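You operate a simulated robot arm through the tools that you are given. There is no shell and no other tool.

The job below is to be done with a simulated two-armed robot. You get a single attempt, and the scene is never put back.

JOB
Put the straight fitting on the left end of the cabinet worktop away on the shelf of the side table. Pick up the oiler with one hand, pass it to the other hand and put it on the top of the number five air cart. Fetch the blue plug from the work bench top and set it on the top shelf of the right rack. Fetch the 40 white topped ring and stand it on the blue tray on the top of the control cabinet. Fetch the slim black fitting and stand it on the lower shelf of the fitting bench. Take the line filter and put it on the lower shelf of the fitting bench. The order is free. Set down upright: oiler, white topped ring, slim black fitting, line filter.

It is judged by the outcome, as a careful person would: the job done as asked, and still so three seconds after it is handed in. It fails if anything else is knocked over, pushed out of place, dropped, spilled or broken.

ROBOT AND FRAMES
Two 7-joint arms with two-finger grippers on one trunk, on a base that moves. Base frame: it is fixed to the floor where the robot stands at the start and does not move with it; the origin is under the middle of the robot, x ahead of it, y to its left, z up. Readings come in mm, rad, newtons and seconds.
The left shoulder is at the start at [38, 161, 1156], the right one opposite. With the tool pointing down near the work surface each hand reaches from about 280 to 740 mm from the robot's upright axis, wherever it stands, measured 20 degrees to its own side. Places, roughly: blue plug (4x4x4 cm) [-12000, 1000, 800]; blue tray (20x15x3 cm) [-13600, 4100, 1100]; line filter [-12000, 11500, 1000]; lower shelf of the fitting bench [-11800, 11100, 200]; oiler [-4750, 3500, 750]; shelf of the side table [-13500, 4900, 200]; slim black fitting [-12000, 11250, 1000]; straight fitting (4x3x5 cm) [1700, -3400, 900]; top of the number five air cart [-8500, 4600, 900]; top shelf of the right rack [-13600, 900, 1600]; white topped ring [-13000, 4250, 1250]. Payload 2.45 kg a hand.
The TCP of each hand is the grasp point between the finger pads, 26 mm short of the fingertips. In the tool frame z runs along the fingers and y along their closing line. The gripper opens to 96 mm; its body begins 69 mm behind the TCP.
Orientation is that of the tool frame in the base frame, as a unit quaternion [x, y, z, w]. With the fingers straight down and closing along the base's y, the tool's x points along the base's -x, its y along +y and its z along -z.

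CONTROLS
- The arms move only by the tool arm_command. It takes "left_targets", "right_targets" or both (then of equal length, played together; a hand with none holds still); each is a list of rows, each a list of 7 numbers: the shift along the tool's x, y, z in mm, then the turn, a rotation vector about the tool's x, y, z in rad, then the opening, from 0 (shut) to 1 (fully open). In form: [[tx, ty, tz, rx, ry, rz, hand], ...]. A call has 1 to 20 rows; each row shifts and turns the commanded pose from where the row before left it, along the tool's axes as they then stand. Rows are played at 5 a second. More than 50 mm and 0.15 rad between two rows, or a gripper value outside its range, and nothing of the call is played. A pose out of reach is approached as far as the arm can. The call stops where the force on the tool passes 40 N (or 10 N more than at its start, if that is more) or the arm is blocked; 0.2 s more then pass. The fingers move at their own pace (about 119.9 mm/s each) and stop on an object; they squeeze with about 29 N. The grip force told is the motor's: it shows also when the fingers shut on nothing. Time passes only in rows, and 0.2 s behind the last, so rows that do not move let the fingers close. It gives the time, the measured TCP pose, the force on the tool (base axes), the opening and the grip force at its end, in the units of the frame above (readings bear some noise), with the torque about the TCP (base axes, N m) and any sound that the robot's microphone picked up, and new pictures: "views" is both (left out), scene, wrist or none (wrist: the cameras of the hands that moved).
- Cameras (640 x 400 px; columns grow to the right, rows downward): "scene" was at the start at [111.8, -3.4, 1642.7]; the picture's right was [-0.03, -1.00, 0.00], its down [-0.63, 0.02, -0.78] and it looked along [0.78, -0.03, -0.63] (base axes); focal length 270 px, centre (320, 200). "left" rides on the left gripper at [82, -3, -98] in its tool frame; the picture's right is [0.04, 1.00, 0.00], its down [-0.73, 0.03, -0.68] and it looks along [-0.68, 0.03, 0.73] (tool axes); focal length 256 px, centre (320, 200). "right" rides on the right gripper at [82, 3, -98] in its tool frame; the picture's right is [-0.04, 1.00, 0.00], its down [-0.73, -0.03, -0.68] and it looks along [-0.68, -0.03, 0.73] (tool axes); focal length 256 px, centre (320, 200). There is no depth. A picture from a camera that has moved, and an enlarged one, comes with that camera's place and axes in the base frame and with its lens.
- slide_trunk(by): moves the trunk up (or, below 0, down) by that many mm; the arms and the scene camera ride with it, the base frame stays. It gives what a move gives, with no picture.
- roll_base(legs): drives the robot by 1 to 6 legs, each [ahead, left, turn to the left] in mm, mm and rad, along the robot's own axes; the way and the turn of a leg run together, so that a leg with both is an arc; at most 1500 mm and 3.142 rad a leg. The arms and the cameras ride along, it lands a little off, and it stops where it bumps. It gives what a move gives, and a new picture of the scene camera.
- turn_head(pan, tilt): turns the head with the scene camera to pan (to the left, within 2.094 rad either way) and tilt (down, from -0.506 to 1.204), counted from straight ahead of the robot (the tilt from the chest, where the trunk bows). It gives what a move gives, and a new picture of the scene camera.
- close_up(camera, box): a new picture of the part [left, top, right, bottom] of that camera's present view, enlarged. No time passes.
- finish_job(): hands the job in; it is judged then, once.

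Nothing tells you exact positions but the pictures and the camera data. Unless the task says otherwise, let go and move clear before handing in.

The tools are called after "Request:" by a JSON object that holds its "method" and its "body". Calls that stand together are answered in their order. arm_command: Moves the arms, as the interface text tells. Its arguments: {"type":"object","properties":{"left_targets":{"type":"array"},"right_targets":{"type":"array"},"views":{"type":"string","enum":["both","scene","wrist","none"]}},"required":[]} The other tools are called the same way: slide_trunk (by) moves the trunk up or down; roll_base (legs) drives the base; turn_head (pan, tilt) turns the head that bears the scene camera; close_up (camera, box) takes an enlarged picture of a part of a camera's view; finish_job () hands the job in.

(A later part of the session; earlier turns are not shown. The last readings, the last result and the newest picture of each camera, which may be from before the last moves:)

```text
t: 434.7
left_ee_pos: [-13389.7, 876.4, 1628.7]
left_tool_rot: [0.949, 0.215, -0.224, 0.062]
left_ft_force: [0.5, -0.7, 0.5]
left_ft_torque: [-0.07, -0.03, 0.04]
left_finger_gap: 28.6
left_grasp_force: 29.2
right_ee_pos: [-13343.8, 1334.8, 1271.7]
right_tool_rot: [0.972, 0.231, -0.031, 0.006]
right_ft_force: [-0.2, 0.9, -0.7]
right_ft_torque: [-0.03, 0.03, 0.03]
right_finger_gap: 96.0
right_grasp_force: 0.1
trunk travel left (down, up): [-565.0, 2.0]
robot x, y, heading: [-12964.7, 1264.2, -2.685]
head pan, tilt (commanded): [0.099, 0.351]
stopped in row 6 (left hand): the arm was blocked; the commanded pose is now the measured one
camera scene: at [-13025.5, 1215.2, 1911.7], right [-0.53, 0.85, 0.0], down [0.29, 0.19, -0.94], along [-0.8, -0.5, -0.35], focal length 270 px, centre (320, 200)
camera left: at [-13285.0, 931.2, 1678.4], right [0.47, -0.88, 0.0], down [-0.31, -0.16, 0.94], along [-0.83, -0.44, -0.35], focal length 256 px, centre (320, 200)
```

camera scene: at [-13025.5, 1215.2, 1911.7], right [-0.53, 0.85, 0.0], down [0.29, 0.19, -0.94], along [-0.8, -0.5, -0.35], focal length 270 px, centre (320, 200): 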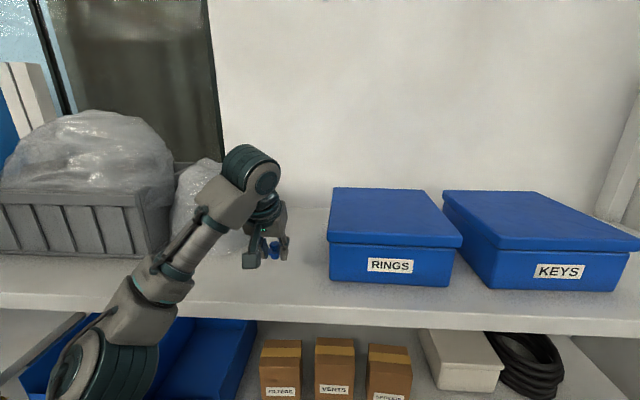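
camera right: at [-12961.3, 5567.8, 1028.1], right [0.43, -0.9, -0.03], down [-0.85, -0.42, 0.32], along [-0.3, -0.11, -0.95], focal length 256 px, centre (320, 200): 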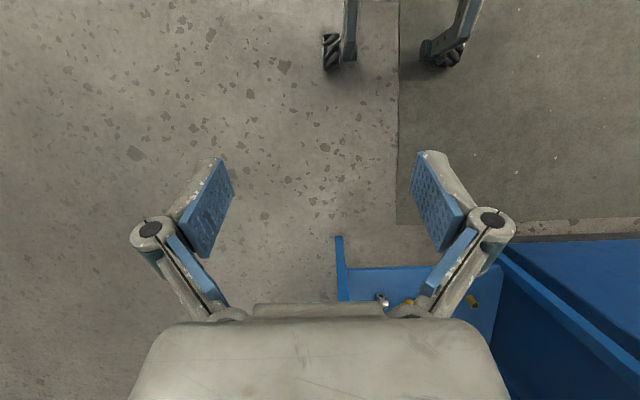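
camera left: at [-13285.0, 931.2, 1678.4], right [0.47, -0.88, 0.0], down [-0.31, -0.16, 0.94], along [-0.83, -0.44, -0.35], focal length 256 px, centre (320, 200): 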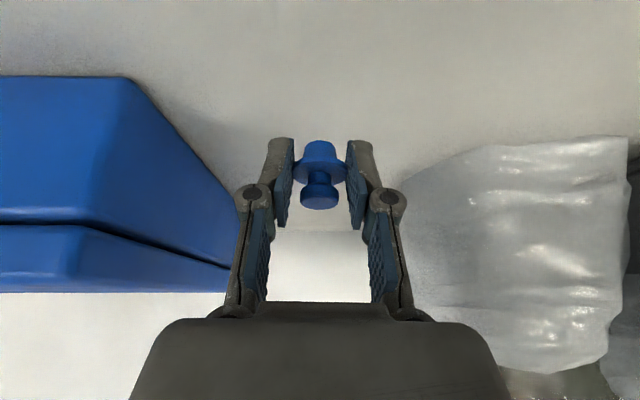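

The hand is over the free area of the shelf, well between bag and bin. Lowering toward the shelf surface.

Request:
{"method": "arm_command", "body": {"left_targets": [[6.7, 0, 13.4, 0, 0, 0, 0], [6.7, 0, 13.4, 0, 0, 0, 0], [0, 0, 0, 0, 0, 0, 0], [0, 0, 0, 0, 0, 0, 0]], "views": "wrist"}}

```text
t: 435.7
left_ee_pos: [-13390.3, 876.7, 1598.7]
left_tool_rot: [0.949, 0.214, -0.223, 0.061]
left_ft_force: [-0.1, 0.2, 0.2]
left_ft_torque: [-0.02, -0.01, 0.01]
left_finger_gap: 29.0
left_grasp_force: 29.0
right_ee_pos: [-13343.4, 1335.8, 1271.6]
right_tool_rot: [0.972, 0.231, -0.032, 0.006]
right_ft_force: [0.4, -0.2, 0.2]
right_ft_torque: [0.01, -0.03, -0.02]
right_finger_gap: 96.1
right_grasp_force: 0.1
trunk travel left (down, up): [-565.0, 2.0]
robot x, y, heading: [-12964.6, 1267.2, -2.684]
head pan, tilt (commanded): [0.099, 0.351]
camera left: at [-13285.7, 931.8, 1647.8], right [0.47, -0.88, 0.0], down [-0.31, -0.16, 0.94], along [-0.83, -0.44, -0.35], focal length 256 px, centre (320, 200)
```

left: 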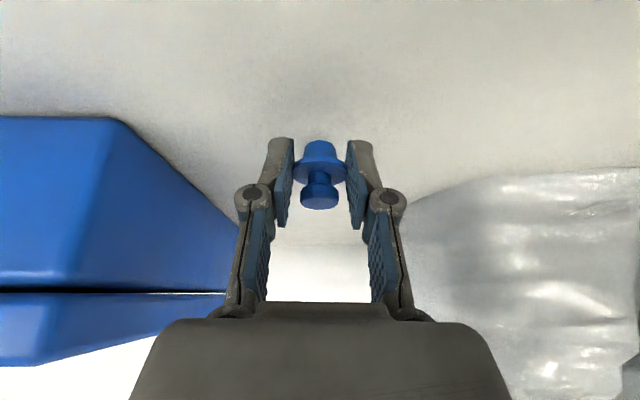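

Request:
{"method": "arm_command", "body": {"left_targets": [[2.2, 0, 4.5, 0, 0, 0, 0], [1.8, 0, 3.6, 0, 0, 0, 0], [0, 0, 0, 0, 0, 0, 0]], "views": "none"}}

Request:
{"method": "arm_command", "body": {"left_targets": [[1.3, 0, 2.7, 0, 0, 0, 0], [0, 0, 0, 0, 0, 0, 0]], "views": "none"}}

Request:
{"method": "arm_command", "body": {"left_targets": [[1.3, 0, 2.7, 0, 0, 0, 0], [0, 0, 0, 0, 0, 0, 0]], "views": "wrist"}}

```text
t: 436.5
left_ee_pos: [-13376.3, 848.4, 1586.9]
left_tool_rot: [0.948, 0.218, -0.225, 0.053]
left_ft_force: [0.4, -0.7, 0.6]
left_ft_torque: [0.14, -0.01, -0.05]
left_finger_gap: 28.8
left_grasp_force: 29.5
right_ee_pos: [-13331.9, 1311.8, 1274.3]
right_tool_rot: [0.972, 0.233, -0.034, -0.002]
right_ft_force: [-0.4, -0.8, -0.1]
right_ft_torque: [0.08, 0.02, 0.0]
right_finger_gap: 96.0
right_grasp_force: 0.1
trunk travel left (down, up): [-565.0, 2.0]
robot x, y, heading: [-12962.2, 1263.5, -2.682]
head pan, tilt (commanded): [0.099, 0.351]
```

```text
t: 437.1
left_ee_pos: [-13394.6, 879.5, 1585.5]
left_tool_rot: [0.949, 0.215, -0.222, 0.064]
left_ft_force: [-0.2, 0.3, -0.9]
left_ft_torque: [-0.03, 0.0, 0.03]
left_finger_gap: 28.9
left_grasp_force: 29.1
right_ee_pos: [-13347.3, 1337.2, 1269.7]
right_tool_rot: [0.972, 0.232, -0.032, 0.007]
right_ft_force: [0.4, 0.8, 0.1]
right_ft_torque: [-0.07, 0.02, 0.0]
right_finger_gap: 95.8
right_grasp_force: 0.1
trunk travel left (down, up): [-565.0, 2.0]
robot x, y, heading: [-12962.1, 1265.4, -2.684]
head pan, tilt (commanded): [0.099, 0.351]
```

```text
t: 437.7
left_ee_pos: [-13390.5, 876.3, 1582.5]
left_tool_rot: [0.949, 0.214, -0.225, 0.062]
left_ft_force: [0.9, 0.2, -0.2]
left_ft_torque: [0.02, -0.01, -0.01]
left_finger_gap: 28.8
left_grasp_force: 29.2
right_ee_pos: [-13344.6, 1334.5, 1272.1]
right_tool_rot: [0.972, 0.231, -0.032, 0.005]
right_ft_force: [-0.6, -0.6, 0.2]
right_ft_torque: [-0.03, -0.01, 0.0]
right_finger_gap: 96.2
right_grasp_force: 0.1
trunk travel left (down, up): [-565.0, 2.0]
robot x, y, heading: [-12963.4, 1265.5, -2.681]
head pan, tilt (commanded): [0.099, 0.351]
camera left: at [-13285.8, 931.2, 1632.5], right [0.47, -0.88, 0.0], down [-0.31, -0.16, 0.94], along [-0.83, -0.44, -0.35], focal length 256 px, centre (320, 200)
```

left: 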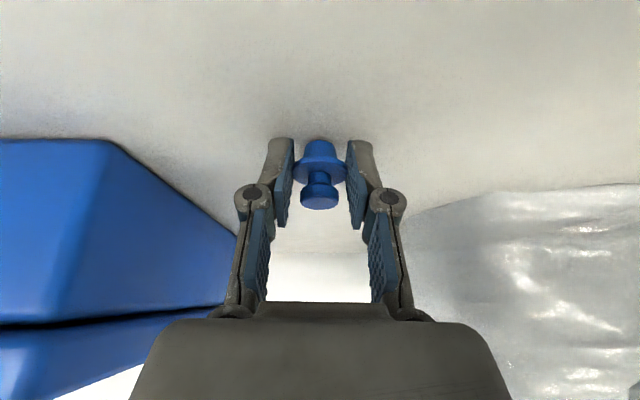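

Request:
{"method": "arm_command", "body": {"left_targets": [[1, 0, 2, 0, 0, 0, 0], [0, 0, 0, 0, 0, 0, 0], [1, 0, 2, 0, 0, 0, 0], [0, 0, 0, 0, 0, 0, 0]], "views": "none"}}

Request:
{"method": "arm_command", "body": {"left_targets": [[1, 0, 2, 0, 0, 0, 0], [0, 0, 0, 0, 0, 0, 0], [1, 0, 2, 0, 0, 0, 0], [0, 0, 0, 0, 0, 0, 0]], "views": "wrist"}}

```text
t: 438.7
left_ee_pos: [-13383.2, 871.7, 1579.3]
left_tool_rot: [0.948, 0.217, -0.225, 0.061]
left_ft_force: [8.2, -10.3, 25.9]
left_ft_torque: [-0.23, 0.06, 0.1]
left_finger_gap: 28.3
left_grasp_force: 29.2
right_ee_pos: [-13340.8, 1331.7, 1272.7]
right_tool_rot: [0.972, 0.231, -0.033, 0.004]
right_ft_force: [0.3, -0.1, 0.3]
right_ft_torque: [-0.03, -0.03, 0.03]
right_finger_gap: 96.1
right_grasp_force: 0.2
trunk travel left (down, up): [-565.0, 2.0]
robot x, y, heading: [-12965.0, 1264.4, -2.678]
head pan, tilt (commanded): [0.099, 0.351]
```

```text
t: 439.5
left_ee_pos: [-13388.3, 873.0, 1578.9]
left_tool_rot: [0.948, 0.21, -0.231, 0.055]
left_ft_force: [-0.8, 9.0, 14.1]
left_ft_torque: [0.55, 0.18, -0.09]
left_finger_gap: 29.0
left_grasp_force: 28.7
right_ee_pos: [-13340.8, 1328.1, 1272.4]
right_tool_rot: [0.972, 0.231, -0.032, 0.004]
right_ft_force: [-0.1, -0.3, 0.7]
right_ft_torque: [0.01, 0.0, 0.0]
right_finger_gap: 96.0
right_grasp_force: 0.1
trunk travel left (down, up): [-565.0, 2.0]
robot x, y, heading: [-12965.5, 1260.6, -2.684]
head pan, tilt (commanded): [0.099, 0.351]
stopped in row 3 (left hand): the force on the tool passed its limit at 41 N (the readings are from after the stop); the commanded pose is now the measured one
camera left: at [-13281.1, 926.3, 1627.7], right [0.46, -0.89, -0.01], down [-0.3, -0.16, 0.94], along [-0.84, -0.43, -0.34], focal length 256 px, centre (320, 200)
```

left: 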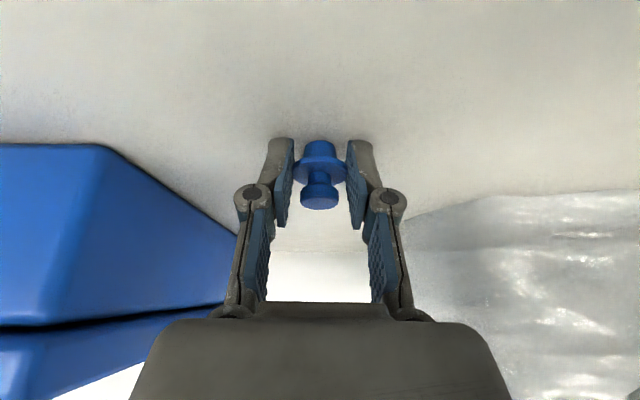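

The plug touches the shelf. I ease off slightly, open the fingers and check.

Request:
{"method": "arm_command", "body": {"left_targets": [[-0.6, 0, -1.2, 0, 0, 0, 0], [0, 0, 0, 0, 0, 0, 0.38], [0, 0, 0, 0, 0, 0, 0.5], [0, 0, 0, 0, 0, 0, 0.55], [0, 0, 0, 0, 0, 0, 0.55]], "views": "wrist"}}

```text
t: 440.7
left_ee_pos: [-13387.6, 871.7, 1577.7]
left_tool_rot: [0.949, 0.213, -0.228, 0.057]
left_ft_force: [0.3, 0.4, 0.4]
left_ft_torque: [0.01, 0.01, -0.01]
left_finger_gap: 52.9
left_grasp_force: 0.1
right_ee_pos: [-13340.5, 1327.6, 1272.4]
right_tool_rot: [0.972, 0.231, -0.032, 0.004]
right_ft_force: [-1.0, -0.3, 0.1]
right_ft_torque: [0.02, 0.04, 0.04]
right_finger_gap: 96.0
right_grasp_force: 0.0
trunk travel left (down, up): [-565.0, 2.0]
robot x, y, heading: [-12965.8, 1264.0, -2.68]
head pan, tilt (commanded): [0.099, 0.351]
camera left: at [-13281.8, 925.0, 1627.7], right [0.46, -0.89, -0.01], down [-0.3, -0.16, 0.94], along [-0.84, -0.43, -0.34], focal length 256 px, centre (320, 200)
```

left: 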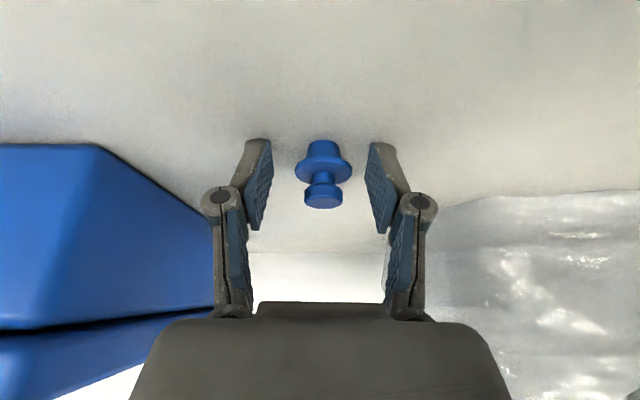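

It stands by itself. I open wider and withdraw upward along the tool axis.

Request:
{"method": "arm_command", "body": {"left_targets": [[0, 0, 0, 0, 0, 0, 0.78], [0, 0, 0, 0, 0, 0, 0.78], [0, 0, -8, 0, 0, 0, 0.78], [0, 0, -15, 0, 0, 0, 0.78], [0, 0, -25, 0, 0, 0, 0.78], [0, 0, -35, 0, 0, 0, 0.78], [0, 0, -35, 0, 0, 0, 0.78], [0, 0, 0, 0, 0, 0, 0.78]], "views": "both"}}

```text
t: 442.5
left_ee_pos: [-13338.1, 895.4, 1682.2]
left_tool_rot: [0.949, 0.211, -0.228, 0.057]
left_ft_force: [-0.3, 0.0, -0.8]
left_ft_torque: [0.0, 0.02, -0.01]
left_finger_gap: 74.9
left_grasp_force: 0.1
right_ee_pos: [-13341.0, 1328.7, 1272.4]
right_tool_rot: [0.972, 0.231, -0.031, 0.004]
right_ft_force: [-0.5, 0.7, -0.3]
right_ft_torque: [0.01, 0.0, 0.0]
right_finger_gap: 96.1
right_grasp_force: 0.0
trunk travel left (down, up): [-565.0, 2.0]
robot x, y, heading: [-12962.7, 1262.0, -2.683]
head pan, tilt (commanded): [0.099, 0.351]
camera scene: at [-13029.7, 1222.2, 1911.7], right [-0.53, 0.85, 0.0], down [0.29, 0.18, -0.94], along [-0.8, -0.5, -0.35], focal length 270 px, centre (320, 200)
camera left: at [-13233.7, 948.3, 1732.7], right [0.46, -0.89, -0.01], down [-0.3, -0.16, 0.94], along [-0.84, -0.43, -0.34], focal length 256 px, centre (320, 200)
```

scene: 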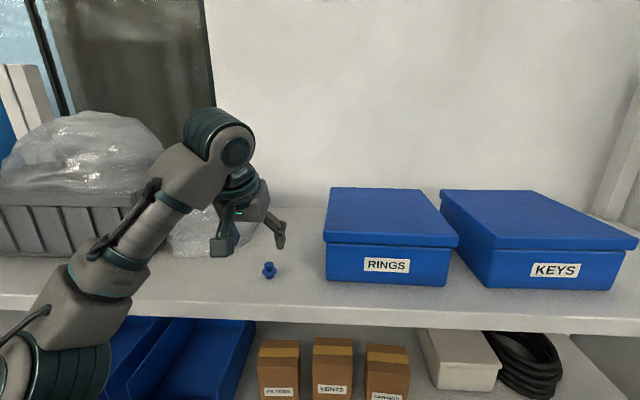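
left: 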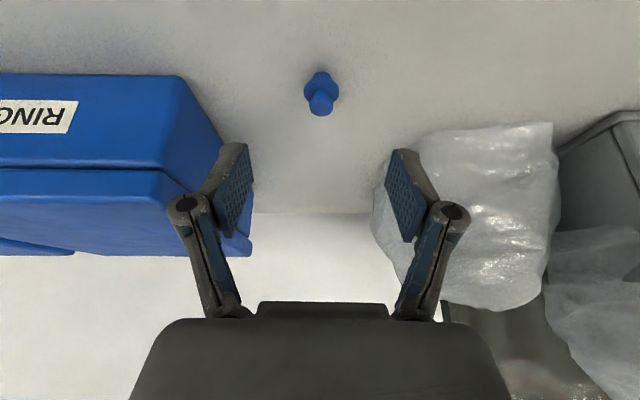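

The plug stands on the top shelf. I back off from the rack, then lower the trunk to travel height.

Request:
{"method": "roll_base", "body": {"legs": [[-180, 0, 0]]}}

Request:
{"method": "arm_command", "body": {"left_targets": [[20, 0, 38, 0, 0, 0, 0.78], [20, 0, 38, 0, 0, 0, 0.78], [20, 0, 38, 0, 0, 0, 0.78], [20, 0, 38, 0, 0, 0, 0.78], [20, 0, 38, 0, 0, 0, 0.78], [20, 0, 38, 0, 0, 0, 0.78], [20, 0, 38, 0, 0, 0, 0.78], [20, 0, 38, 0, 0, 0, 0.78], [20, 0, 38, 0, 0, 0, 0.78], [20, 0, 38, 0, 0, 0, 0.78], [20, 0, 38, 0, 0, 0, 0.78], [20, 0, 38, 0, 0, 0, 0.78], [0, 0, 0, 0, 0, 0, 0.78]], "views": "scene"}}

```text
t: 444.0
left_ee_pos: [-13183.6, 971.2, 1681.1]
left_tool_rot: [0.949, 0.21, -0.227, 0.055]
left_ft_force: [-0.7, -0.1, 1.6]
left_ft_torque: [0.0, -0.01, 0.0]
left_finger_gap: 75.0
left_grasp_force: 0.1
right_ee_pos: [-13182.4, 1405.9, 1271.6]
right_tool_rot: [0.973, 0.23, -0.03, 0.004]
right_ft_force: [0.9, 0.0, -0.4]
right_ft_torque: [-0.01, -0.05, -0.02]
right_finger_gap: 95.9
right_grasp_force: 0.0
trunk travel left (down, up): [-565.0, 2.0]
robot x, y, heading: [-12800.6, 1342.1, -2.686]
head pan, tilt (commanded): [0.099, 0.351]
camera scene: at [-12873.7, 1296.5, 1911.3], right [-0.53, 0.85, 0.0], down [0.3, 0.18, -0.94], along [-0.8, -0.49, -0.35], focal length 270 px, centre (320, 200)
```

scene: 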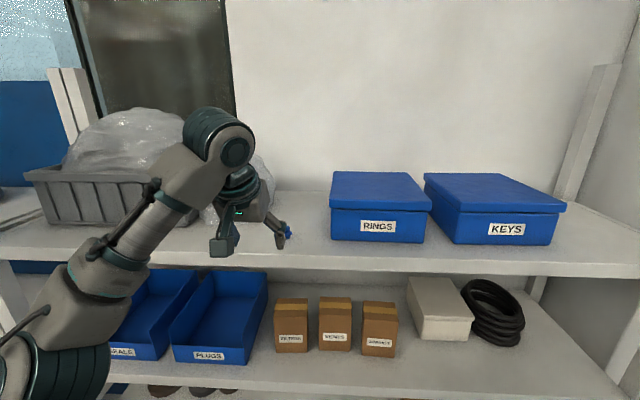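

```text
t: 446.8
left_ee_pos: [-13170.4, 972.9, 1168.0]
left_tool_rot: [0.949, 0.21, -0.23, 0.057]
left_ft_force: [0.1, 0.5, -0.2]
left_ft_torque: [0.0, 0.01, 0.0]
left_finger_gap: 74.6
left_grasp_force: 0.0
right_ee_pos: [-13174.9, 1410.2, 1274.1]
right_tool_rot: [0.973, 0.229, -0.033, 0.004]
right_ft_force: [-0.6, -0.3, 0.1]
right_ft_torque: [-0.01, -0.02, 0.0]
right_finger_gap: 95.9
right_grasp_force: 0.0
trunk travel left (down, up): [-565.0, 2.0]
robot x, y, heading: [-12799.0, 1342.2, -2.686]
head pan, tilt (commanded): [0.099, 0.351]
camera scene: at [-12867.5, 1299.8, 1911.7], right [-0.53, 0.85, 0.0], down [0.3, 0.18, -0.94], along [-0.8, -0.49, -0.35], focal length 270 px, centre (320, 200)
```

scene: 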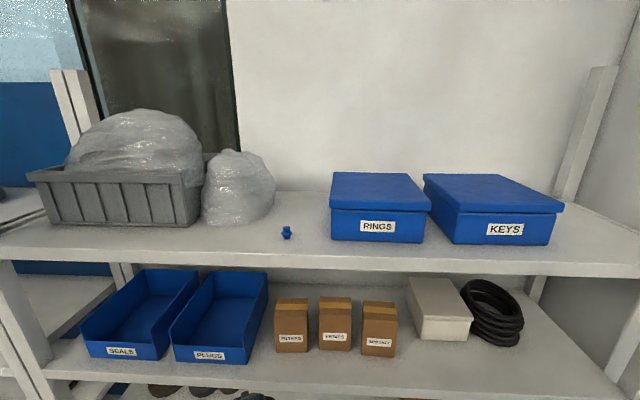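

The blue plug job is done. Next are the two pieces on the fitting bench at the far end; I lower the trunk and drive back up the aisle.

Request:
{"method": "slide_trunk", "body": {"by": -240}}

Request:
{"method": "turn_head", "body": {"pan": -0.8, "tilt": 0.3}}

Request:
{"method": "roll_base", "body": {"legs": [[100, 0, 0.008], [0, -1500, 0], [0, -870, 0], [250, 0, 0], [0, 0, -1.562]]}}

```text
t: 449.3
left_ee_pos: [-13170.0, 971.9, 930.0]
left_tool_rot: [0.948, 0.21, -0.23, 0.056]
left_ft_force: [0.6, -0.5, -0.1]
left_ft_torque: [0.0, 0.01, 0.01]
left_finger_gap: 74.9
left_grasp_force: 0.1
right_ee_pos: [-13176.4, 1409.4, 1033.6]
right_tool_rot: [0.973, 0.229, -0.034, 0.005]
right_ft_force: [-0.7, 0.3, -1.2]
right_ft_torque: [0.01, -0.01, -0.01]
right_finger_gap: 96.0
right_grasp_force: 0.1
trunk travel left (down, up): [-325.0, 242.0]
robot x, y, heading: [-12802.2, 1344.7, -2.691]
head pan, tilt (commanded): [0.099, 0.351]
```

```text
t: 450.5
left_ee_pos: [-13169.4, 972.8, 929.5]
left_tool_rot: [0.949, 0.21, -0.229, 0.057]
left_ft_force: [0.3, 0.4, 0.2]
left_ft_torque: [0.0, 0.02, 0.01]
left_finger_gap: 74.7
left_grasp_force: 0.1
right_ee_pos: [-13176.1, 1409.8, 1033.3]
right_tool_rot: [0.973, 0.23, -0.034, 0.005]
right_ft_force: [-0.2, -0.5, -0.1]
right_ft_torque: [0.0, 0.05, 0.0]
right_finger_gap: 96.0
right_grasp_force: 0.0
trunk travel left (down, up): [-325.0, 242.0]
robot x, y, heading: [-12805.4, 1343.6, -2.69]
head pan, tilt (commanded): [-0.799, 0.3]
camera scene: at [-12908.9, 1364.6, 1676.8], right [0.34, 0.94, 0.0], down [0.28, -0.1, -0.95], along [-0.9, 0.32, -0.3], focal length 270 px, centre (320, 200)
```

scene: 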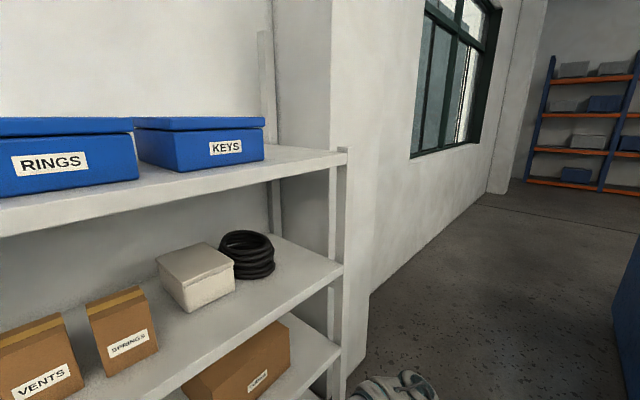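

```text
t: 468.1
left_ee_pos: [-14577.4, 3671.6, 928.9]
left_tool_rot: [0.836, -0.495, -0.206, -0.116]
left_ft_force: [-0.4, 0.5, -0.2]
left_ft_torque: [0.02, 0.03, -0.04]
left_finger_gap: 75.3
left_grasp_force: 0.1
right_ee_pos: [-14141.9, 3706.2, 1032.7]
right_tool_rot: [0.867, -0.497, -0.027, -0.02]
right_ft_force: [-0.6, 0.9, -0.1]
right_ft_torque: [0.0, -0.03, -0.02]
right_finger_gap: 96.2
right_grasp_force: 0.1
trunk travel left (down, up): [-325.0, 242.0]
robot x, y, heading: [-14186.8, 3333.2, 2.087]
head pan, tilt (commanded): [-0.799, 0.3]
camera scene: at [-14166.3, 3439.5, 1676.8], right [0.96, -0.28, 0.0], down [-0.08, -0.29, -0.95], along [0.27, 0.92, -0.3], focal length 270 px, centre (320, 200)
```

scene: 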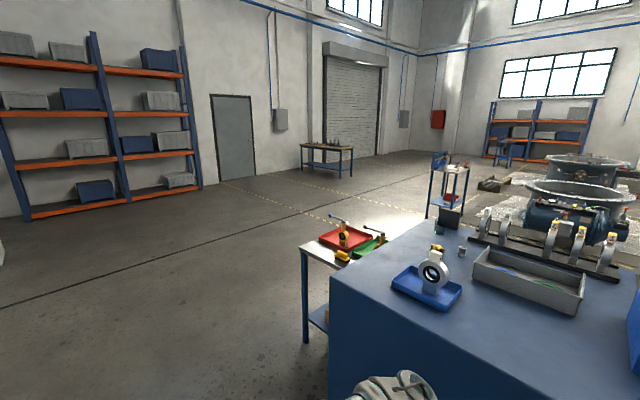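

The ring still stands in its tray. The fitting bench is visible ahead; I drive out of the aisle and across the open floor toward it.

Request:
{"method": "roll_base", "body": {"legs": [[0, 0, -0.052], [1500, 0, 0], [850, 0, 0], [0, 0, -1.068], [1500, 0, 0]]}}

Request:
{"method": "turn_head", "body": {"pan": 0.0, "tilt": 0.25}}

```text
t: 489.9
left_ee_pos: [-14254.8, 7203.6, 928.9]
left_tool_rot: [-0.446, 0.863, 0.113, 0.209]
left_ft_force: [-0.5, -0.6, 0.2]
left_ft_torque: [-0.02, 0.03, 0.01]
left_finger_gap: 74.7
left_grasp_force: 0.0
right_ee_pos: [-14031.5, 6826.7, 1034.5]
right_tool_rot: [-0.472, 0.881, 0.013, 0.033]
right_ft_force: [-0.3, -1.0, 0.4]
right_ft_torque: [0.04, -0.05, -0.03]
right_finger_gap: 95.9
right_grasp_force: 0.1
trunk travel left (down, up): [-325.0, 242.0]
robot x, y, heading: [-14388.8, 6700.3, 0.975]
head pan, tilt (commanded): [-0.799, 0.3]
camera scene: at [-14280.6, 6735.2, 1676.8], right [0.17, -0.98, 0.0], down [-0.29, -0.05, -0.95], along [0.94, 0.16, -0.3], focal length 270 px, centre (320, 200)
```

scene: 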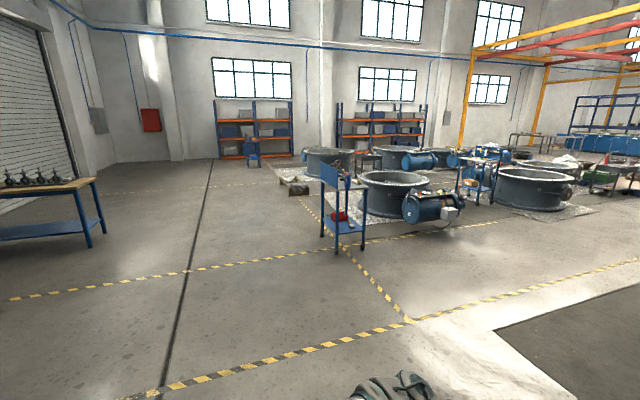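

```text
t: 491.1
left_ee_pos: [-14255.9, 7201.1, 931.6]
left_tool_rot: [-0.445, 0.863, 0.114, 0.209]
left_ft_force: [0.4, 0.3, -0.1]
left_ft_torque: [-0.03, -0.02, -0.01]
left_finger_gap: 74.9
left_grasp_force: 0.0
right_ee_pos: [-14033.7, 6825.5, 1035.4]
right_tool_rot: [-0.473, 0.88, 0.013, 0.033]
right_ft_force: [1.2, -0.8, 0.2]
right_ft_torque: [-0.02, -0.02, -0.02]
right_finger_gap: 96.0
right_grasp_force: 0.1
trunk travel left (down, up): [-325.0, 242.0]
robot x, y, heading: [-14387.0, 6701.0, 0.973]
head pan, tilt (commanded): [0.0, 0.25]
camera scene: at [-14319.8, 6796.2, 1681.5], right [0.83, -0.56, 0.0], down [-0.14, -0.21, -0.97], along [0.55, 0.8, -0.25], focal length 270 px, centre (320, 200)
```

scene: 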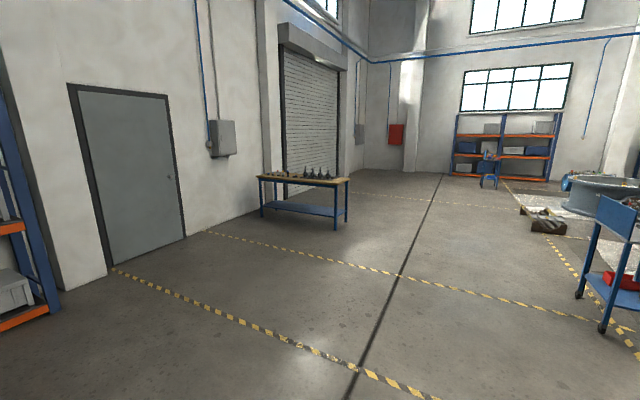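

The fitting bench stands with its long side toward me. I drive diagonally up to it and square up to its long side.

Request:
{"method": "roll_base", "body": {"legs": [[0, 0, 0.285], [1500, 0, 0], [1500, 0, 0], [1150, 0, 0], [0, 0, -0.794]]}}

Request:
{"method": "turn_head", "body": {"pan": 0.0, "tilt": 0.4}}

```text
t: 514.1
left_ee_pos: [-12901.6, 11100.5, 932.2]
left_tool_rot: [-0.248, 0.939, 0.065, 0.229]
left_ft_force: [-0.5, 0.7, -0.1]
left_ft_torque: [-0.02, 0.01, -0.02]
left_finger_gap: 74.9
left_grasp_force: 0.0
right_ee_pos: [-12860.4, 10665.8, 1035.8]
right_tool_rot: [-0.271, 0.962, 0.005, 0.036]
right_ft_force: [-0.2, 0.3, 0.1]
right_ft_torque: [0.02, 0.02, 0.0]
right_finger_gap: 96.1
right_grasp_force: 0.0
trunk travel left (down, up): [-325.0, 242.0]
robot x, y, heading: [-13232.3, 10704.2, 0.538]
head pan, tilt (commanded): [0.0, 0.25]
camera scene: at [-13131.6, 10761.8, 1681.5], right [0.51, -0.86, 0.0], down [-0.22, -0.13, -0.97], along [0.83, 0.49, -0.25], focal length 270 px, centre (320, 200)
```

scene: 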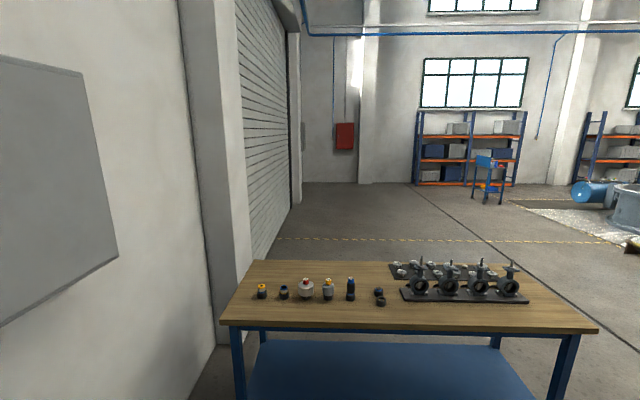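

```text
t: 514.8
left_ee_pos: [-12905.1, 11100.0, 932.6]
left_tool_rot: [-0.249, 0.938, 0.066, 0.231]
left_ft_force: [-0.4, -0.1, -0.1]
left_ft_torque: [0.01, -0.01, 0.01]
left_finger_gap: 74.8
left_grasp_force: 0.0
right_ee_pos: [-12861.5, 10663.9, 1036.4]
right_tool_rot: [-0.27, 0.962, 0.005, 0.038]
right_ft_force: [-0.6, -1.2, -0.6]
right_ft_torque: [0.02, 0.01, 0.03]
right_finger_gap: 96.0
right_grasp_force: 0.1
trunk travel left (down, up): [-325.0, 242.0]
robot x, y, heading: [-13227.9, 10701.6, 0.535]
head pan, tilt (commanded): [0.0, 0.4]
camera scene: at [-13132.3, 10761.0, 1667.5], right [0.51, -0.86, 0.0], down [-0.34, -0.2, -0.92], along [0.79, 0.47, -0.39], focal length 270 px, centre (320, 200)
```

scene: 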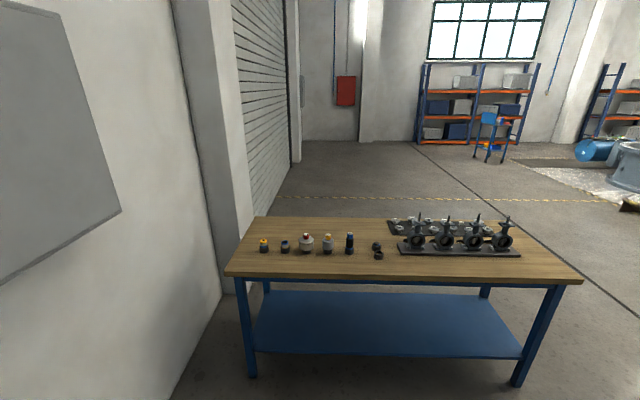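

Request:
{"method": "close_up", "body": {"camera": "scene", "box": [240, 215, 400, 275]}}

Request:
{"method": "close_up", "body": {"camera": "scene", "box": [220, 200, 600, 400]}}

```text
4.00 times, centred on (320, 245) of scene
camera zoom: at [-13132.3, 10761.0, 1667.5], right [0.51, -0.86, 0.0], down [-0.34, -0.2, -0.92], along [0.79, 0.47, -0.39], focal length 1082 px, centre (320, 20)
```

zoom: 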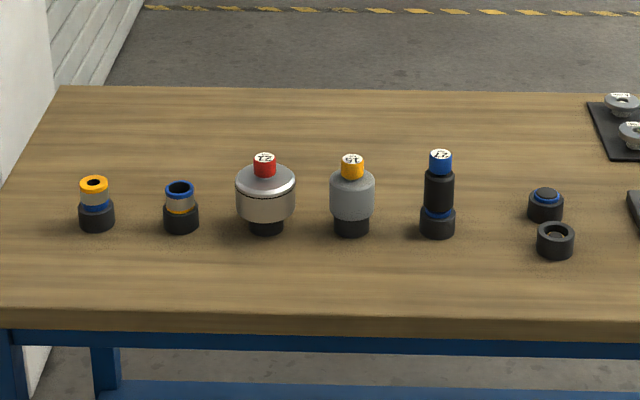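

```text
1.68 times, centred on (410, 300) of scene
camera zoom: at [-13132.3, 10761.0, 1667.5], right [0.51, -0.86, 0.0], down [-0.34, -0.2, -0.92], along [0.79, 0.47, -0.39], focal length 456 px, centre (168, 32)
```

zoom: 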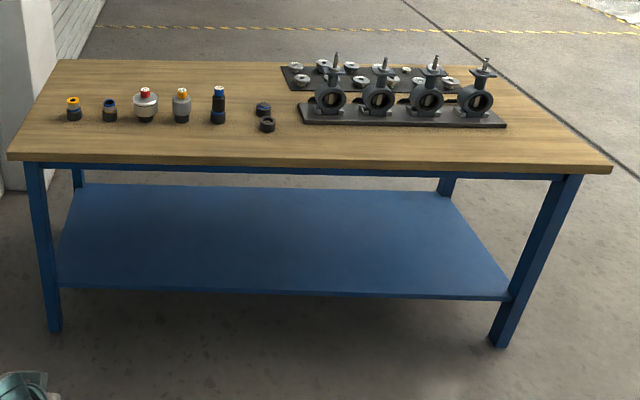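

The slim black fitting with the blue cap stands fifth from the left; I need to read the labels to tell the line filter. Driving closer.

Request:
{"method": "roll_base", "body": {"legs": [[0, 0, -0.071], [680, 0, 0]]}}

Request:
{"method": "turn_head", "body": {"pan": 0.0, "tilt": 0.75}}

Request:
{"method": "close_up", "body": {"camera": "scene", "box": [200, 120, 440, 270]}}

```text
t: 519.0
left_ee_pos: [-12274.7, 11392.7, 932.7]
left_tool_rot: [-0.223, 0.945, 0.059, 0.232]
left_ft_force: [0.6, -0.2, -0.1]
left_ft_torque: [0.0, 0.03, 0.0]
left_finger_gap: 75.0
left_grasp_force: 0.1
right_ee_pos: [-12256.0, 10955.5, 1036.1]
right_tool_rot: [-0.244, 0.969, 0.005, 0.037]
right_ft_force: [0.2, 0.6, -0.1]
right_ft_torque: [0.01, 0.0, 0.0]
right_finger_gap: 96.1
right_grasp_force: 0.0
trunk travel left (down, up): [-325.0, 242.0]
robot x, y, heading: [-12626.0, 11015.9, 0.482]
head pan, tilt (commanded): [0.0, 0.4]
camera scene: at [-12520.7, 11066.3, 1667.5], right [0.46, -0.89, 0.0], down [-0.35, -0.18, -0.92], along [0.81, 0.43, -0.39], focal length 270 px, centre (320, 200)
```

scene: 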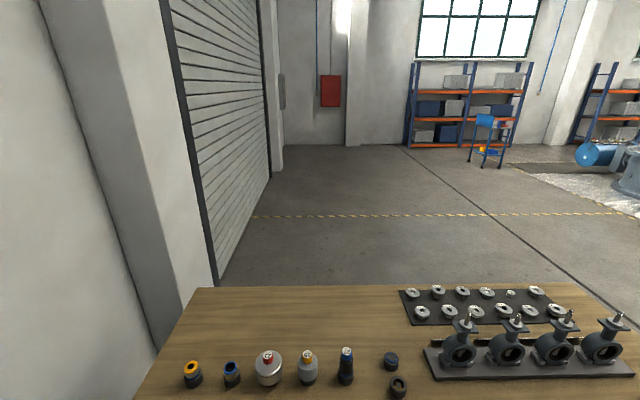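

```text
t: 519.8
left_ee_pos: [-12278.1, 11392.9, 935.0]
left_tool_rot: [-0.223, 0.945, 0.06, 0.233]
left_ft_force: [0.2, 0.4, 0.8]
left_ft_torque: [0.0, 0.0, -0.04]
left_finger_gap: 74.9
left_grasp_force: 0.0
right_ee_pos: [-12259.4, 10955.1, 1037.7]
right_tool_rot: [-0.244, 0.969, 0.005, 0.039]
right_ft_force: [1.0, -1.3, 0.3]
right_ft_torque: [-0.02, 0.01, 0.01]
right_finger_gap: 95.8
right_grasp_force: 0.1
trunk travel left (down, up): [-325.0, 242.0]
robot x, y, heading: [-12622.7, 11017.8, 0.482]
head pan, tilt (commanded): [0.0, 0.75]
camera scene: at [-12530.2, 11062.8, 1636.5], right [0.46, -0.89, 0.0], down [-0.61, -0.32, -0.73], along [0.65, 0.34, -0.68], focal length 270 px, centre (320, 200)
```

scene: 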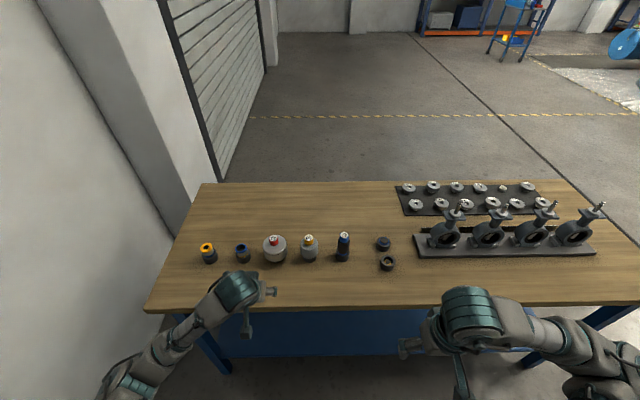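

```text
2.67 times, centred on (320, 195) of scene
camera zoom: at [-12530.2, 11062.8, 1636.5], right [0.46, -0.89, 0.0], down [-0.61, -0.32, -0.73], along [0.65, 0.34, -0.68], focal length 721 px, centre (320, 213)
```

zoom: 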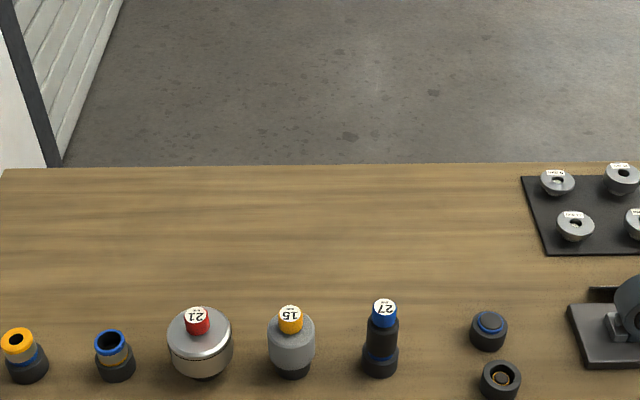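

By position the silver piece with the red cap should be the line filter; its label faces away, so I'll check it once lifted. I raise the left hand, roll in a little, and set up the right hand for the slim black fitting.

Request:
{"method": "arm_command", "body": {"left_targets": [[-19, 0, -40, 0, 0, 0, 0.78], [-19, 0, -40, 0, 0, 0, 0.78], [-10, 0, -21, 0, 0, 0, 0.78], [0, 0, 0, 0, 0, 0, 0.78]], "right_targets": [[0, 0, 0, 0, -0.14, 0, 1], [0, 0, 0, 0, -0.14, 0, 1], [0, 0, 0, 0, -0.14, 0, 1], [0, 0, 0, 0, -0.14, 0, 1]], "views": "none"}}

Request:
{"method": "roll_base", "body": {"legs": [[90, 0, -0.015]]}}

Request:
{"method": "arm_command", "body": {"right_targets": [[0, 0, 0, 0, -0.1, 0, 1], [0, 0, 0, 0, 0, 0, 1]], "views": "both"}}

```text
t: 520.8
left_ee_pos: [-12281.0, 11388.2, 1045.6]
left_tool_rot: [-0.223, 0.945, 0.06, 0.232]
left_ft_force: [0.6, -0.8, 0.8]
left_ft_torque: [0.0, 0.01, 0.0]
left_finger_gap: 75.0
left_grasp_force: 0.1
right_ee_pos: [-12164.6, 11010.5, 1079.0]
right_tool_rot: [-0.233, 0.921, 0.072, 0.305]
right_ft_force: [0.0, -0.8, 0.1]
right_ft_torque: [0.02, 0.0, 0.01]
right_finger_gap: 96.1
right_grasp_force: 0.0
right hand out of reach, approached as far as the arm can: row 1, 2, 3, 4
trunk travel left (down, up): [-325.0, 242.0]
robot x, y, heading: [-12627.5, 11020.6, 0.482]
head pan, tilt (commanded): [0.0, 0.75]
```

```text
t: 521.9
left_ee_pos: [-12194.5, 11423.0, 1046.5]
left_tool_rot: [-0.215, 0.946, 0.058, 0.233]
left_ft_force: [0.6, 0.7, -0.3]
left_ft_torque: [0.01, -0.02, 0.02]
left_finger_gap: 74.8
left_grasp_force: 0.1
right_ee_pos: [-12085.6, 11045.0, 1078.2]
right_tool_rot: [-0.226, 0.922, 0.07, 0.305]
right_ft_force: [0.8, 0.2, -0.3]
right_ft_torque: [-0.04, 0.03, -0.04]
right_finger_gap: 96.1
right_grasp_force: 0.0
trunk travel left (down, up): [-325.0, 242.0]
robot x, y, heading: [-12544.9, 11058.7, 0.464]
head pan, tilt (commanded): [0.0, 0.75]
camera scene: at [-12449.6, 11102.7, 1636.5], right [0.45, -0.89, 0.0], down [-0.61, -0.31, -0.73], along [0.65, 0.33, -0.68], focal length 270 px, centre (320, 200)
```

scene: 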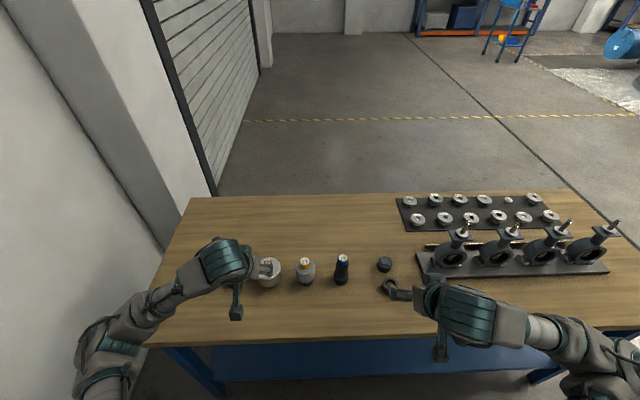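

```text
t: 522.5
left_ee_pos: [-12196.2, 11422.0, 1048.1]
left_tool_rot: [-0.215, 0.946, 0.058, 0.234]
left_ft_force: [0.0, -0.6, -0.4]
left_ft_torque: [0.01, -0.01, 0.0]
left_finger_gap: 74.7
left_grasp_force: 0.2
right_ee_pos: [-12070.5, 11054.5, 1085.7]
right_tool_rot: [-0.222, 0.906, 0.08, 0.35]
right_ft_force: [1.0, -0.6, 0.9]
right_ft_torque: [-0.03, 0.01, -0.02]
right_finger_gap: 95.8
right_grasp_force: 0.1
right hand out of reach, approached as far as the arm can: row 1
trunk travel left (down, up): [-325.0, 242.0]
robot x, y, heading: [-12547.4, 11056.4, 0.464]
head pan, tilt (commanded): [0.0, 0.75]
camera scene: at [-12448.3, 11102.7, 1636.3], right [0.45, -0.89, 0.0], down [-0.61, -0.31, -0.73], along [0.65, 0.33, -0.69], focal length 270 px, centre (320, 200)
camera right: at [-12184.2, 10998.2, 1103.0], right [-0.43, 0.9, 0.02], down [0.09, 0.02, 1.0], along [0.9, 0.43, -0.09], focal length 256 px, centre (320, 200)
```

scene: 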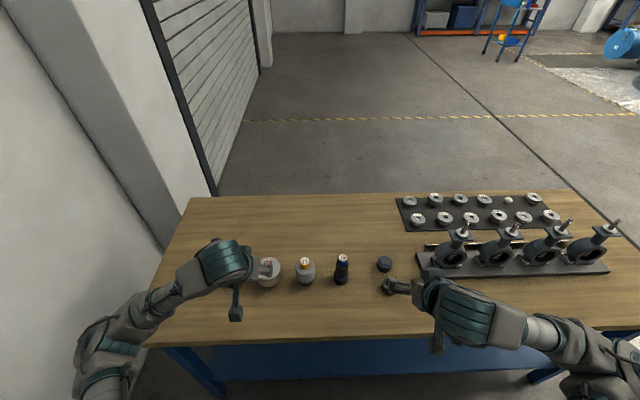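
right: 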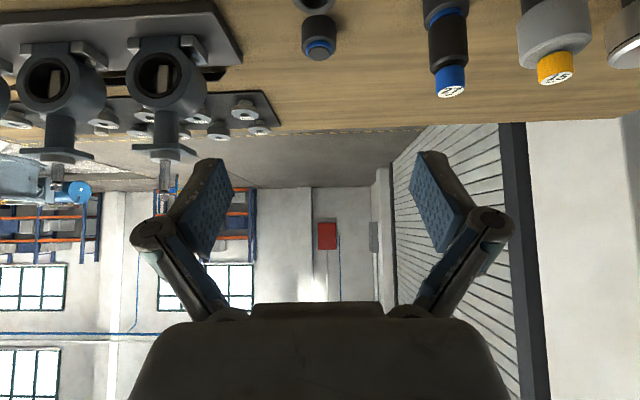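

Request:
{"method": "close_up", "body": {"camera": "scene", "box": [240, 230, 400, 310]}}

Request:
{"method": "close_up", "body": {"camera": "right", "box": [400, 0, 640, 110]}}

```text
4.00 times, centred on (320, 270) of scene
camera zoom: at [-12448.3, 11102.7, 1636.3], right [0.45, -0.89, 0.0], down [-0.61, -0.31, -0.73], along [0.65, 0.33, -0.69], focal length 1082 px, centre (320, -80)
```

zoom: 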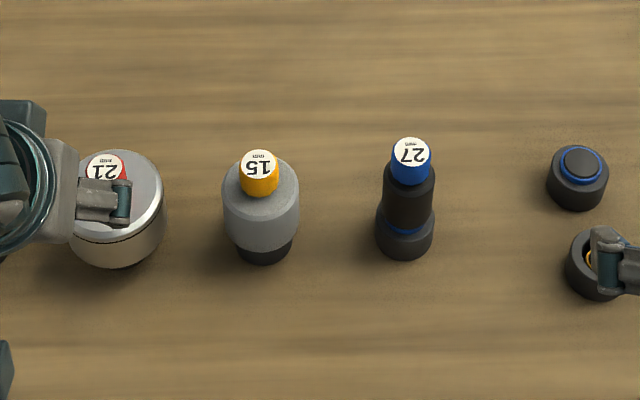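

```text
2.67 times, centred on (520, 55) of right
camera zoom: at [-12184.2, 10998.2, 1103.0], right [-0.43, 0.9, 0.02], down [0.09, 0.02, 1.0], along [0.9, 0.43, -0.09], focal length 683 px, centre (-213, 587)
```

zoom: 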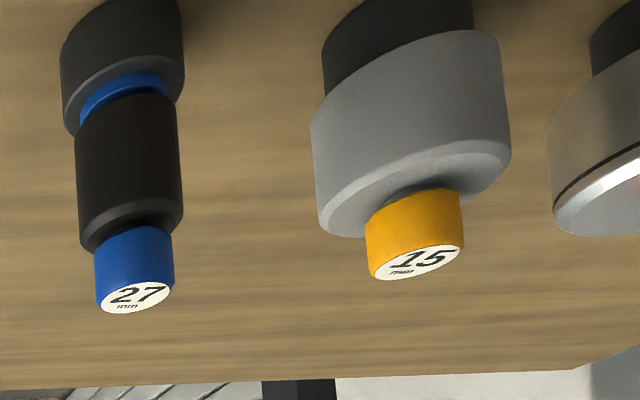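

The slim black fitting is at about [-12013, 11242], grip zone on its mid-body near z = 917. I move the tilted right hand above it.

Request:
{"method": "arm_command", "body": {"right_targets": [[-25.6, 35.1, 22.7, 0, 0, 0, 0.8], [-25.6, 35.1, 22.7, 0, 0, 0, 0.7], [-25.6, 35.1, 22.7, 0, 0, 0, 0.65], [-25.6, 35.1, 22.7, 0, 0, 0, 0.65], [16, 0, 18, 0, 0, 0, 0.65], [0, 0, 0, 0, 0, 0, 0.65]], "views": "both"}}

Request:
{"method": "close_up", "body": {"camera": "scene", "box": [260, 220, 420, 310]}}

```text
t: 523.9
left_ee_pos: [-12196.0, 11423.0, 1048.0]
left_tool_rot: [-0.216, 0.946, 0.058, 0.235]
left_ft_force: [-0.9, -0.2, 0.8]
left_ft_torque: [-0.01, 0.03, 0.0]
left_finger_gap: 74.8
left_grasp_force: 0.1
right_ee_pos: [-12015.1, 11242.9, 1060.6]
right_tool_rot: [-0.222, 0.906, 0.081, 0.351]
right_ft_force: [0.2, -0.7, -1.5]
right_ft_torque: [-0.04, -0.07, 0.01]
right_finger_gap: 62.5
right_grasp_force: 0.1
trunk travel left (down, up): [-325.0, 242.0]
robot x, y, heading: [-12543.6, 11056.2, 0.468]
head pan, tilt (commanded): [0.0, 0.75]
camera scene: at [-12448.3, 11103.3, 1636.4], right [0.45, -0.89, 0.0], down [-0.61, -0.31, -0.73], along [0.65, 0.33, -0.69], focal length 270 px, centre (320, 200)
camera right: at [-12129.0, 11187.9, 1078.3], right [-0.43, 0.9, 0.02], down [0.09, 0.02, 1.0], along [0.9, 0.43, -0.09], focal length 256 px, centre (320, 200)
```

scene: 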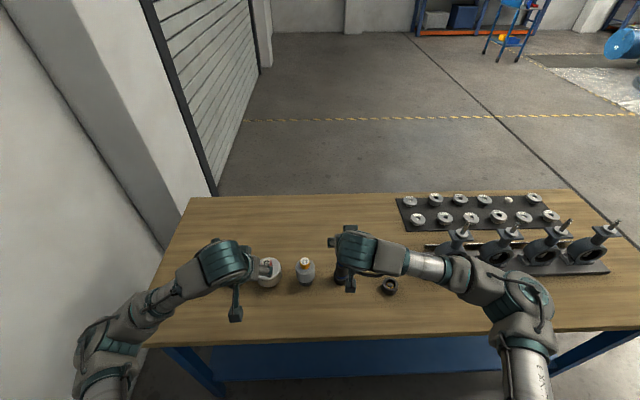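
right: 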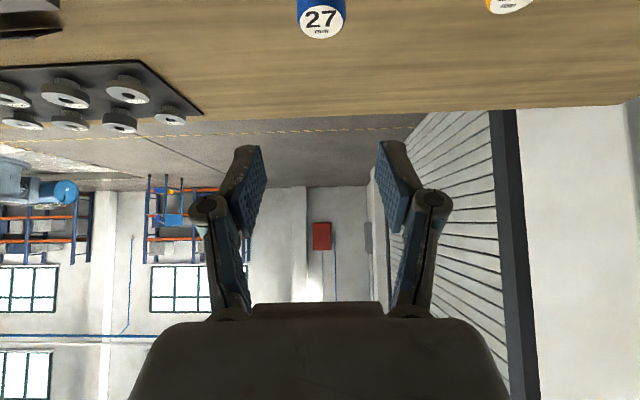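

```text
4.00 times, centred on (340, 265) of scene
camera zoom: at [-12448.3, 11103.3, 1636.4], right [0.45, -0.89, 0.0], down [-0.61, -0.31, -0.73], along [0.65, 0.33, -0.69], focal length 1082 px, centre (240, -60)
```

zoom: 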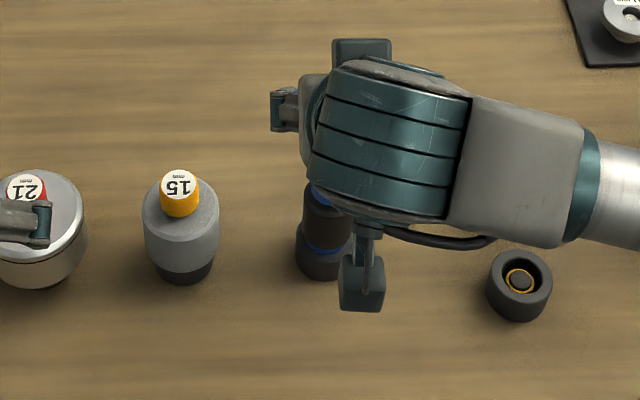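

Aligned over the slim fitting. Descending around its body.

Request:
{"method": "arm_command", "body": {"right_targets": [[24.8, 0.4, 25.7, 0, 0, 0, 0.65], [24.8, 0.4, 25.7, 0, 0, 0, 0.65], [24.8, 0.4, 25.7, 0, 0, 0, 0.65], [0, 0, 0, 0, 0, 0, 0.65]], "views": "wrist"}}

```text
t: 524.9
left_ee_pos: [-12197.5, 11424.4, 1046.3]
left_tool_rot: [-0.216, 0.946, 0.059, 0.235]
left_ft_force: [0.1, -0.7, -0.8]
left_ft_torque: [0.03, -0.01, -0.01]
left_finger_gap: 75.1
left_grasp_force: 0.1
right_ee_pos: [-12016.9, 11241.7, 952.9]
right_tool_rot: [-0.221, 0.906, 0.08, 0.352]
right_ft_force: [0.9, -0.4, -0.8]
right_ft_torque: [-0.06, 0.02, -0.03]
right_finger_gap: 62.1
right_grasp_force: 0.1
trunk travel left (down, up): [-325.0, 242.0]
robot x, y, heading: [-12544.5, 11057.9, 0.465]
head pan, tilt (commanded): [0.0, 0.75]
camera right: at [-12131.3, 11186.2, 970.3], right [-0.43, 0.9, 0.02], down [0.09, 0.02, 1.0], along [0.9, 0.43, -0.09], focal length 256 px, centre (320, 200)
```

right: 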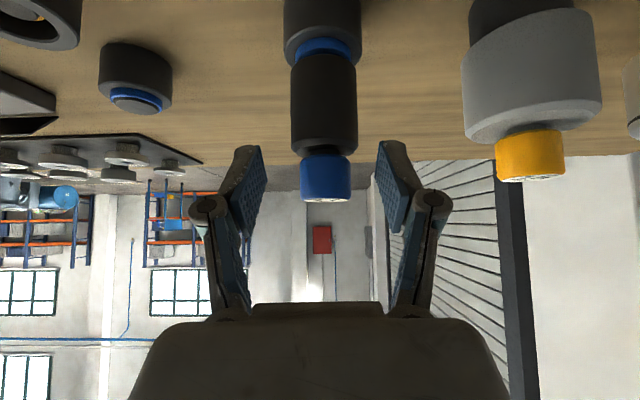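

Request:
{"method": "arm_command", "body": {"right_targets": [[12.4, 1.3, 13.7, 0, 0, 0, 0.65], [12.4, 1.2, 13.7, 0, 0, 0, 0.65], [0, 0, 0, 0, 0, 0, 0.65], [0, 0, 0, 0, 0, 0, 0.45], [0, 0, 0, 0, 0, 0, 0.2], [0, 0, 0, 0, 0, 0, 0], [0, 0, 0, 0, 0, 0, 0], [0, 0, 0, 0, 0, 0, 0]], "views": "wrist"}}

```text
t: 526.7
left_ee_pos: [-12197.3, 11423.8, 1046.7]
left_tool_rot: [-0.216, 0.946, 0.057, 0.235]
left_ft_force: [-0.1, -0.1, 0.8]
left_ft_torque: [0.01, -0.02, 0.01]
left_finger_gap: 74.9
left_grasp_force: 0.0
right_ee_pos: [-12017.4, 11242.6, 917.0]
right_tool_rot: [-0.221, 0.906, 0.08, 0.352]
right_ft_force: [0.9, 0.8, 1.8]
right_ft_torque: [0.07, -0.07, 0.04]
right_finger_gap: 39.6
right_grasp_force: 29.1
trunk travel left (down, up): [-325.0, 242.0]
robot x, y, heading: [-12541.7, 11054.7, 0.469]
head pan, tilt (commanded): [0.0, 0.75]
camera right: at [-12131.2, 11187.2, 935.1], right [-0.43, 0.9, 0.02], down [0.09, 0.02, 1.0], along [0.9, 0.43, -0.09], focal length 256 px, centre (320, 200)
```

right: 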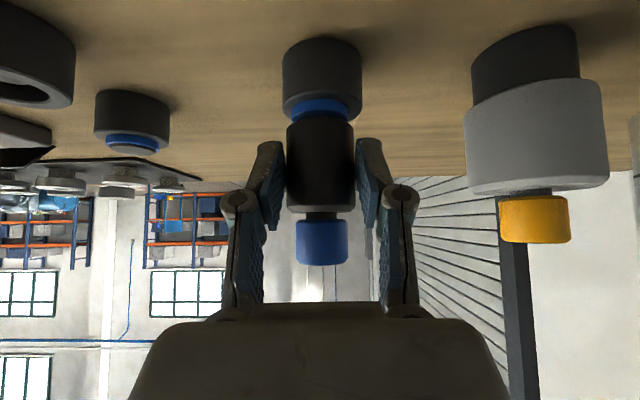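

Gripped at 40 mm on the body. Lifting it.

Request:
{"method": "arm_command", "body": {"right_targets": [[-10, 0, -11, 0, 0, 0, 0], [-20, 0, -22, 0, 0, 0, 0], [-27, 0, -30, 0, 0, 0, 0], [-27, 0, -30, 0, 0, 0, 0], [0, 0, 0, 0, 0, 0, 0]], "views": "both"}}

```text
t: 527.9
left_ee_pos: [-12197.3, 11423.9, 1047.2]
left_tool_rot: [-0.216, 0.946, 0.058, 0.234]
left_ft_force: [-0.1, -0.2, 0.2]
left_ft_torque: [-0.01, 0.01, 0.01]
left_finger_gap: 74.8
left_grasp_force: 0.1
right_ee_pos: [-12017.3, 11245.3, 1042.8]
right_tool_rot: [-0.223, 0.906, 0.081, 0.35]
right_ft_force: [0.3, 1.1, -1.8]
right_ft_torque: [-0.03, 0.06, 0.01]
right_finger_gap: 39.5
right_grasp_force: 28.8
trunk travel left (down, up): [-325.0, 242.0]
robot x, y, heading: [-12545.5, 11057.0, 0.463]
head pan, tilt (commanded): [0.0, 0.75]
camera scene: at [-12447.9, 11105.2, 1636.2], right [0.45, -0.89, 0.0], down [-0.61, -0.31, -0.73], along [0.65, 0.33, -0.69], focal length 270 px, centre (320, 200)
camera right: at [-12131.2, 11189.9, 1059.5], right [-0.43, 0.9, 0.02], down [0.09, 0.02, 1.0], along [0.9, 0.43, -0.09], focal length 256 px, centre (320, 200)
```

scene: 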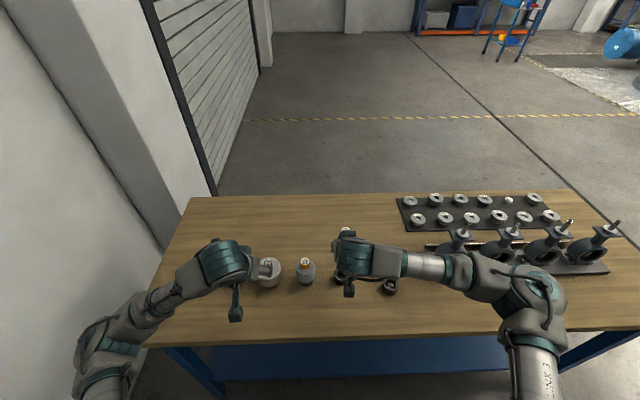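
right: 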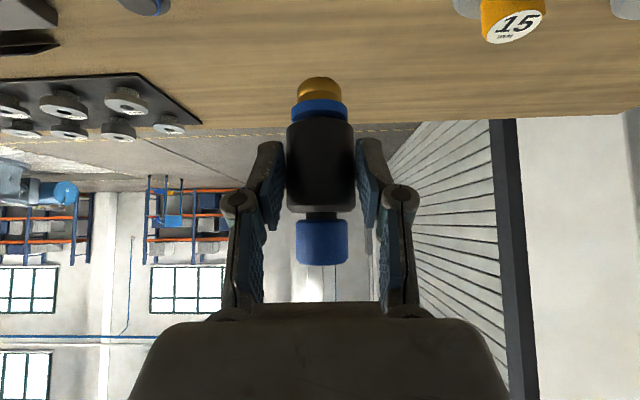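

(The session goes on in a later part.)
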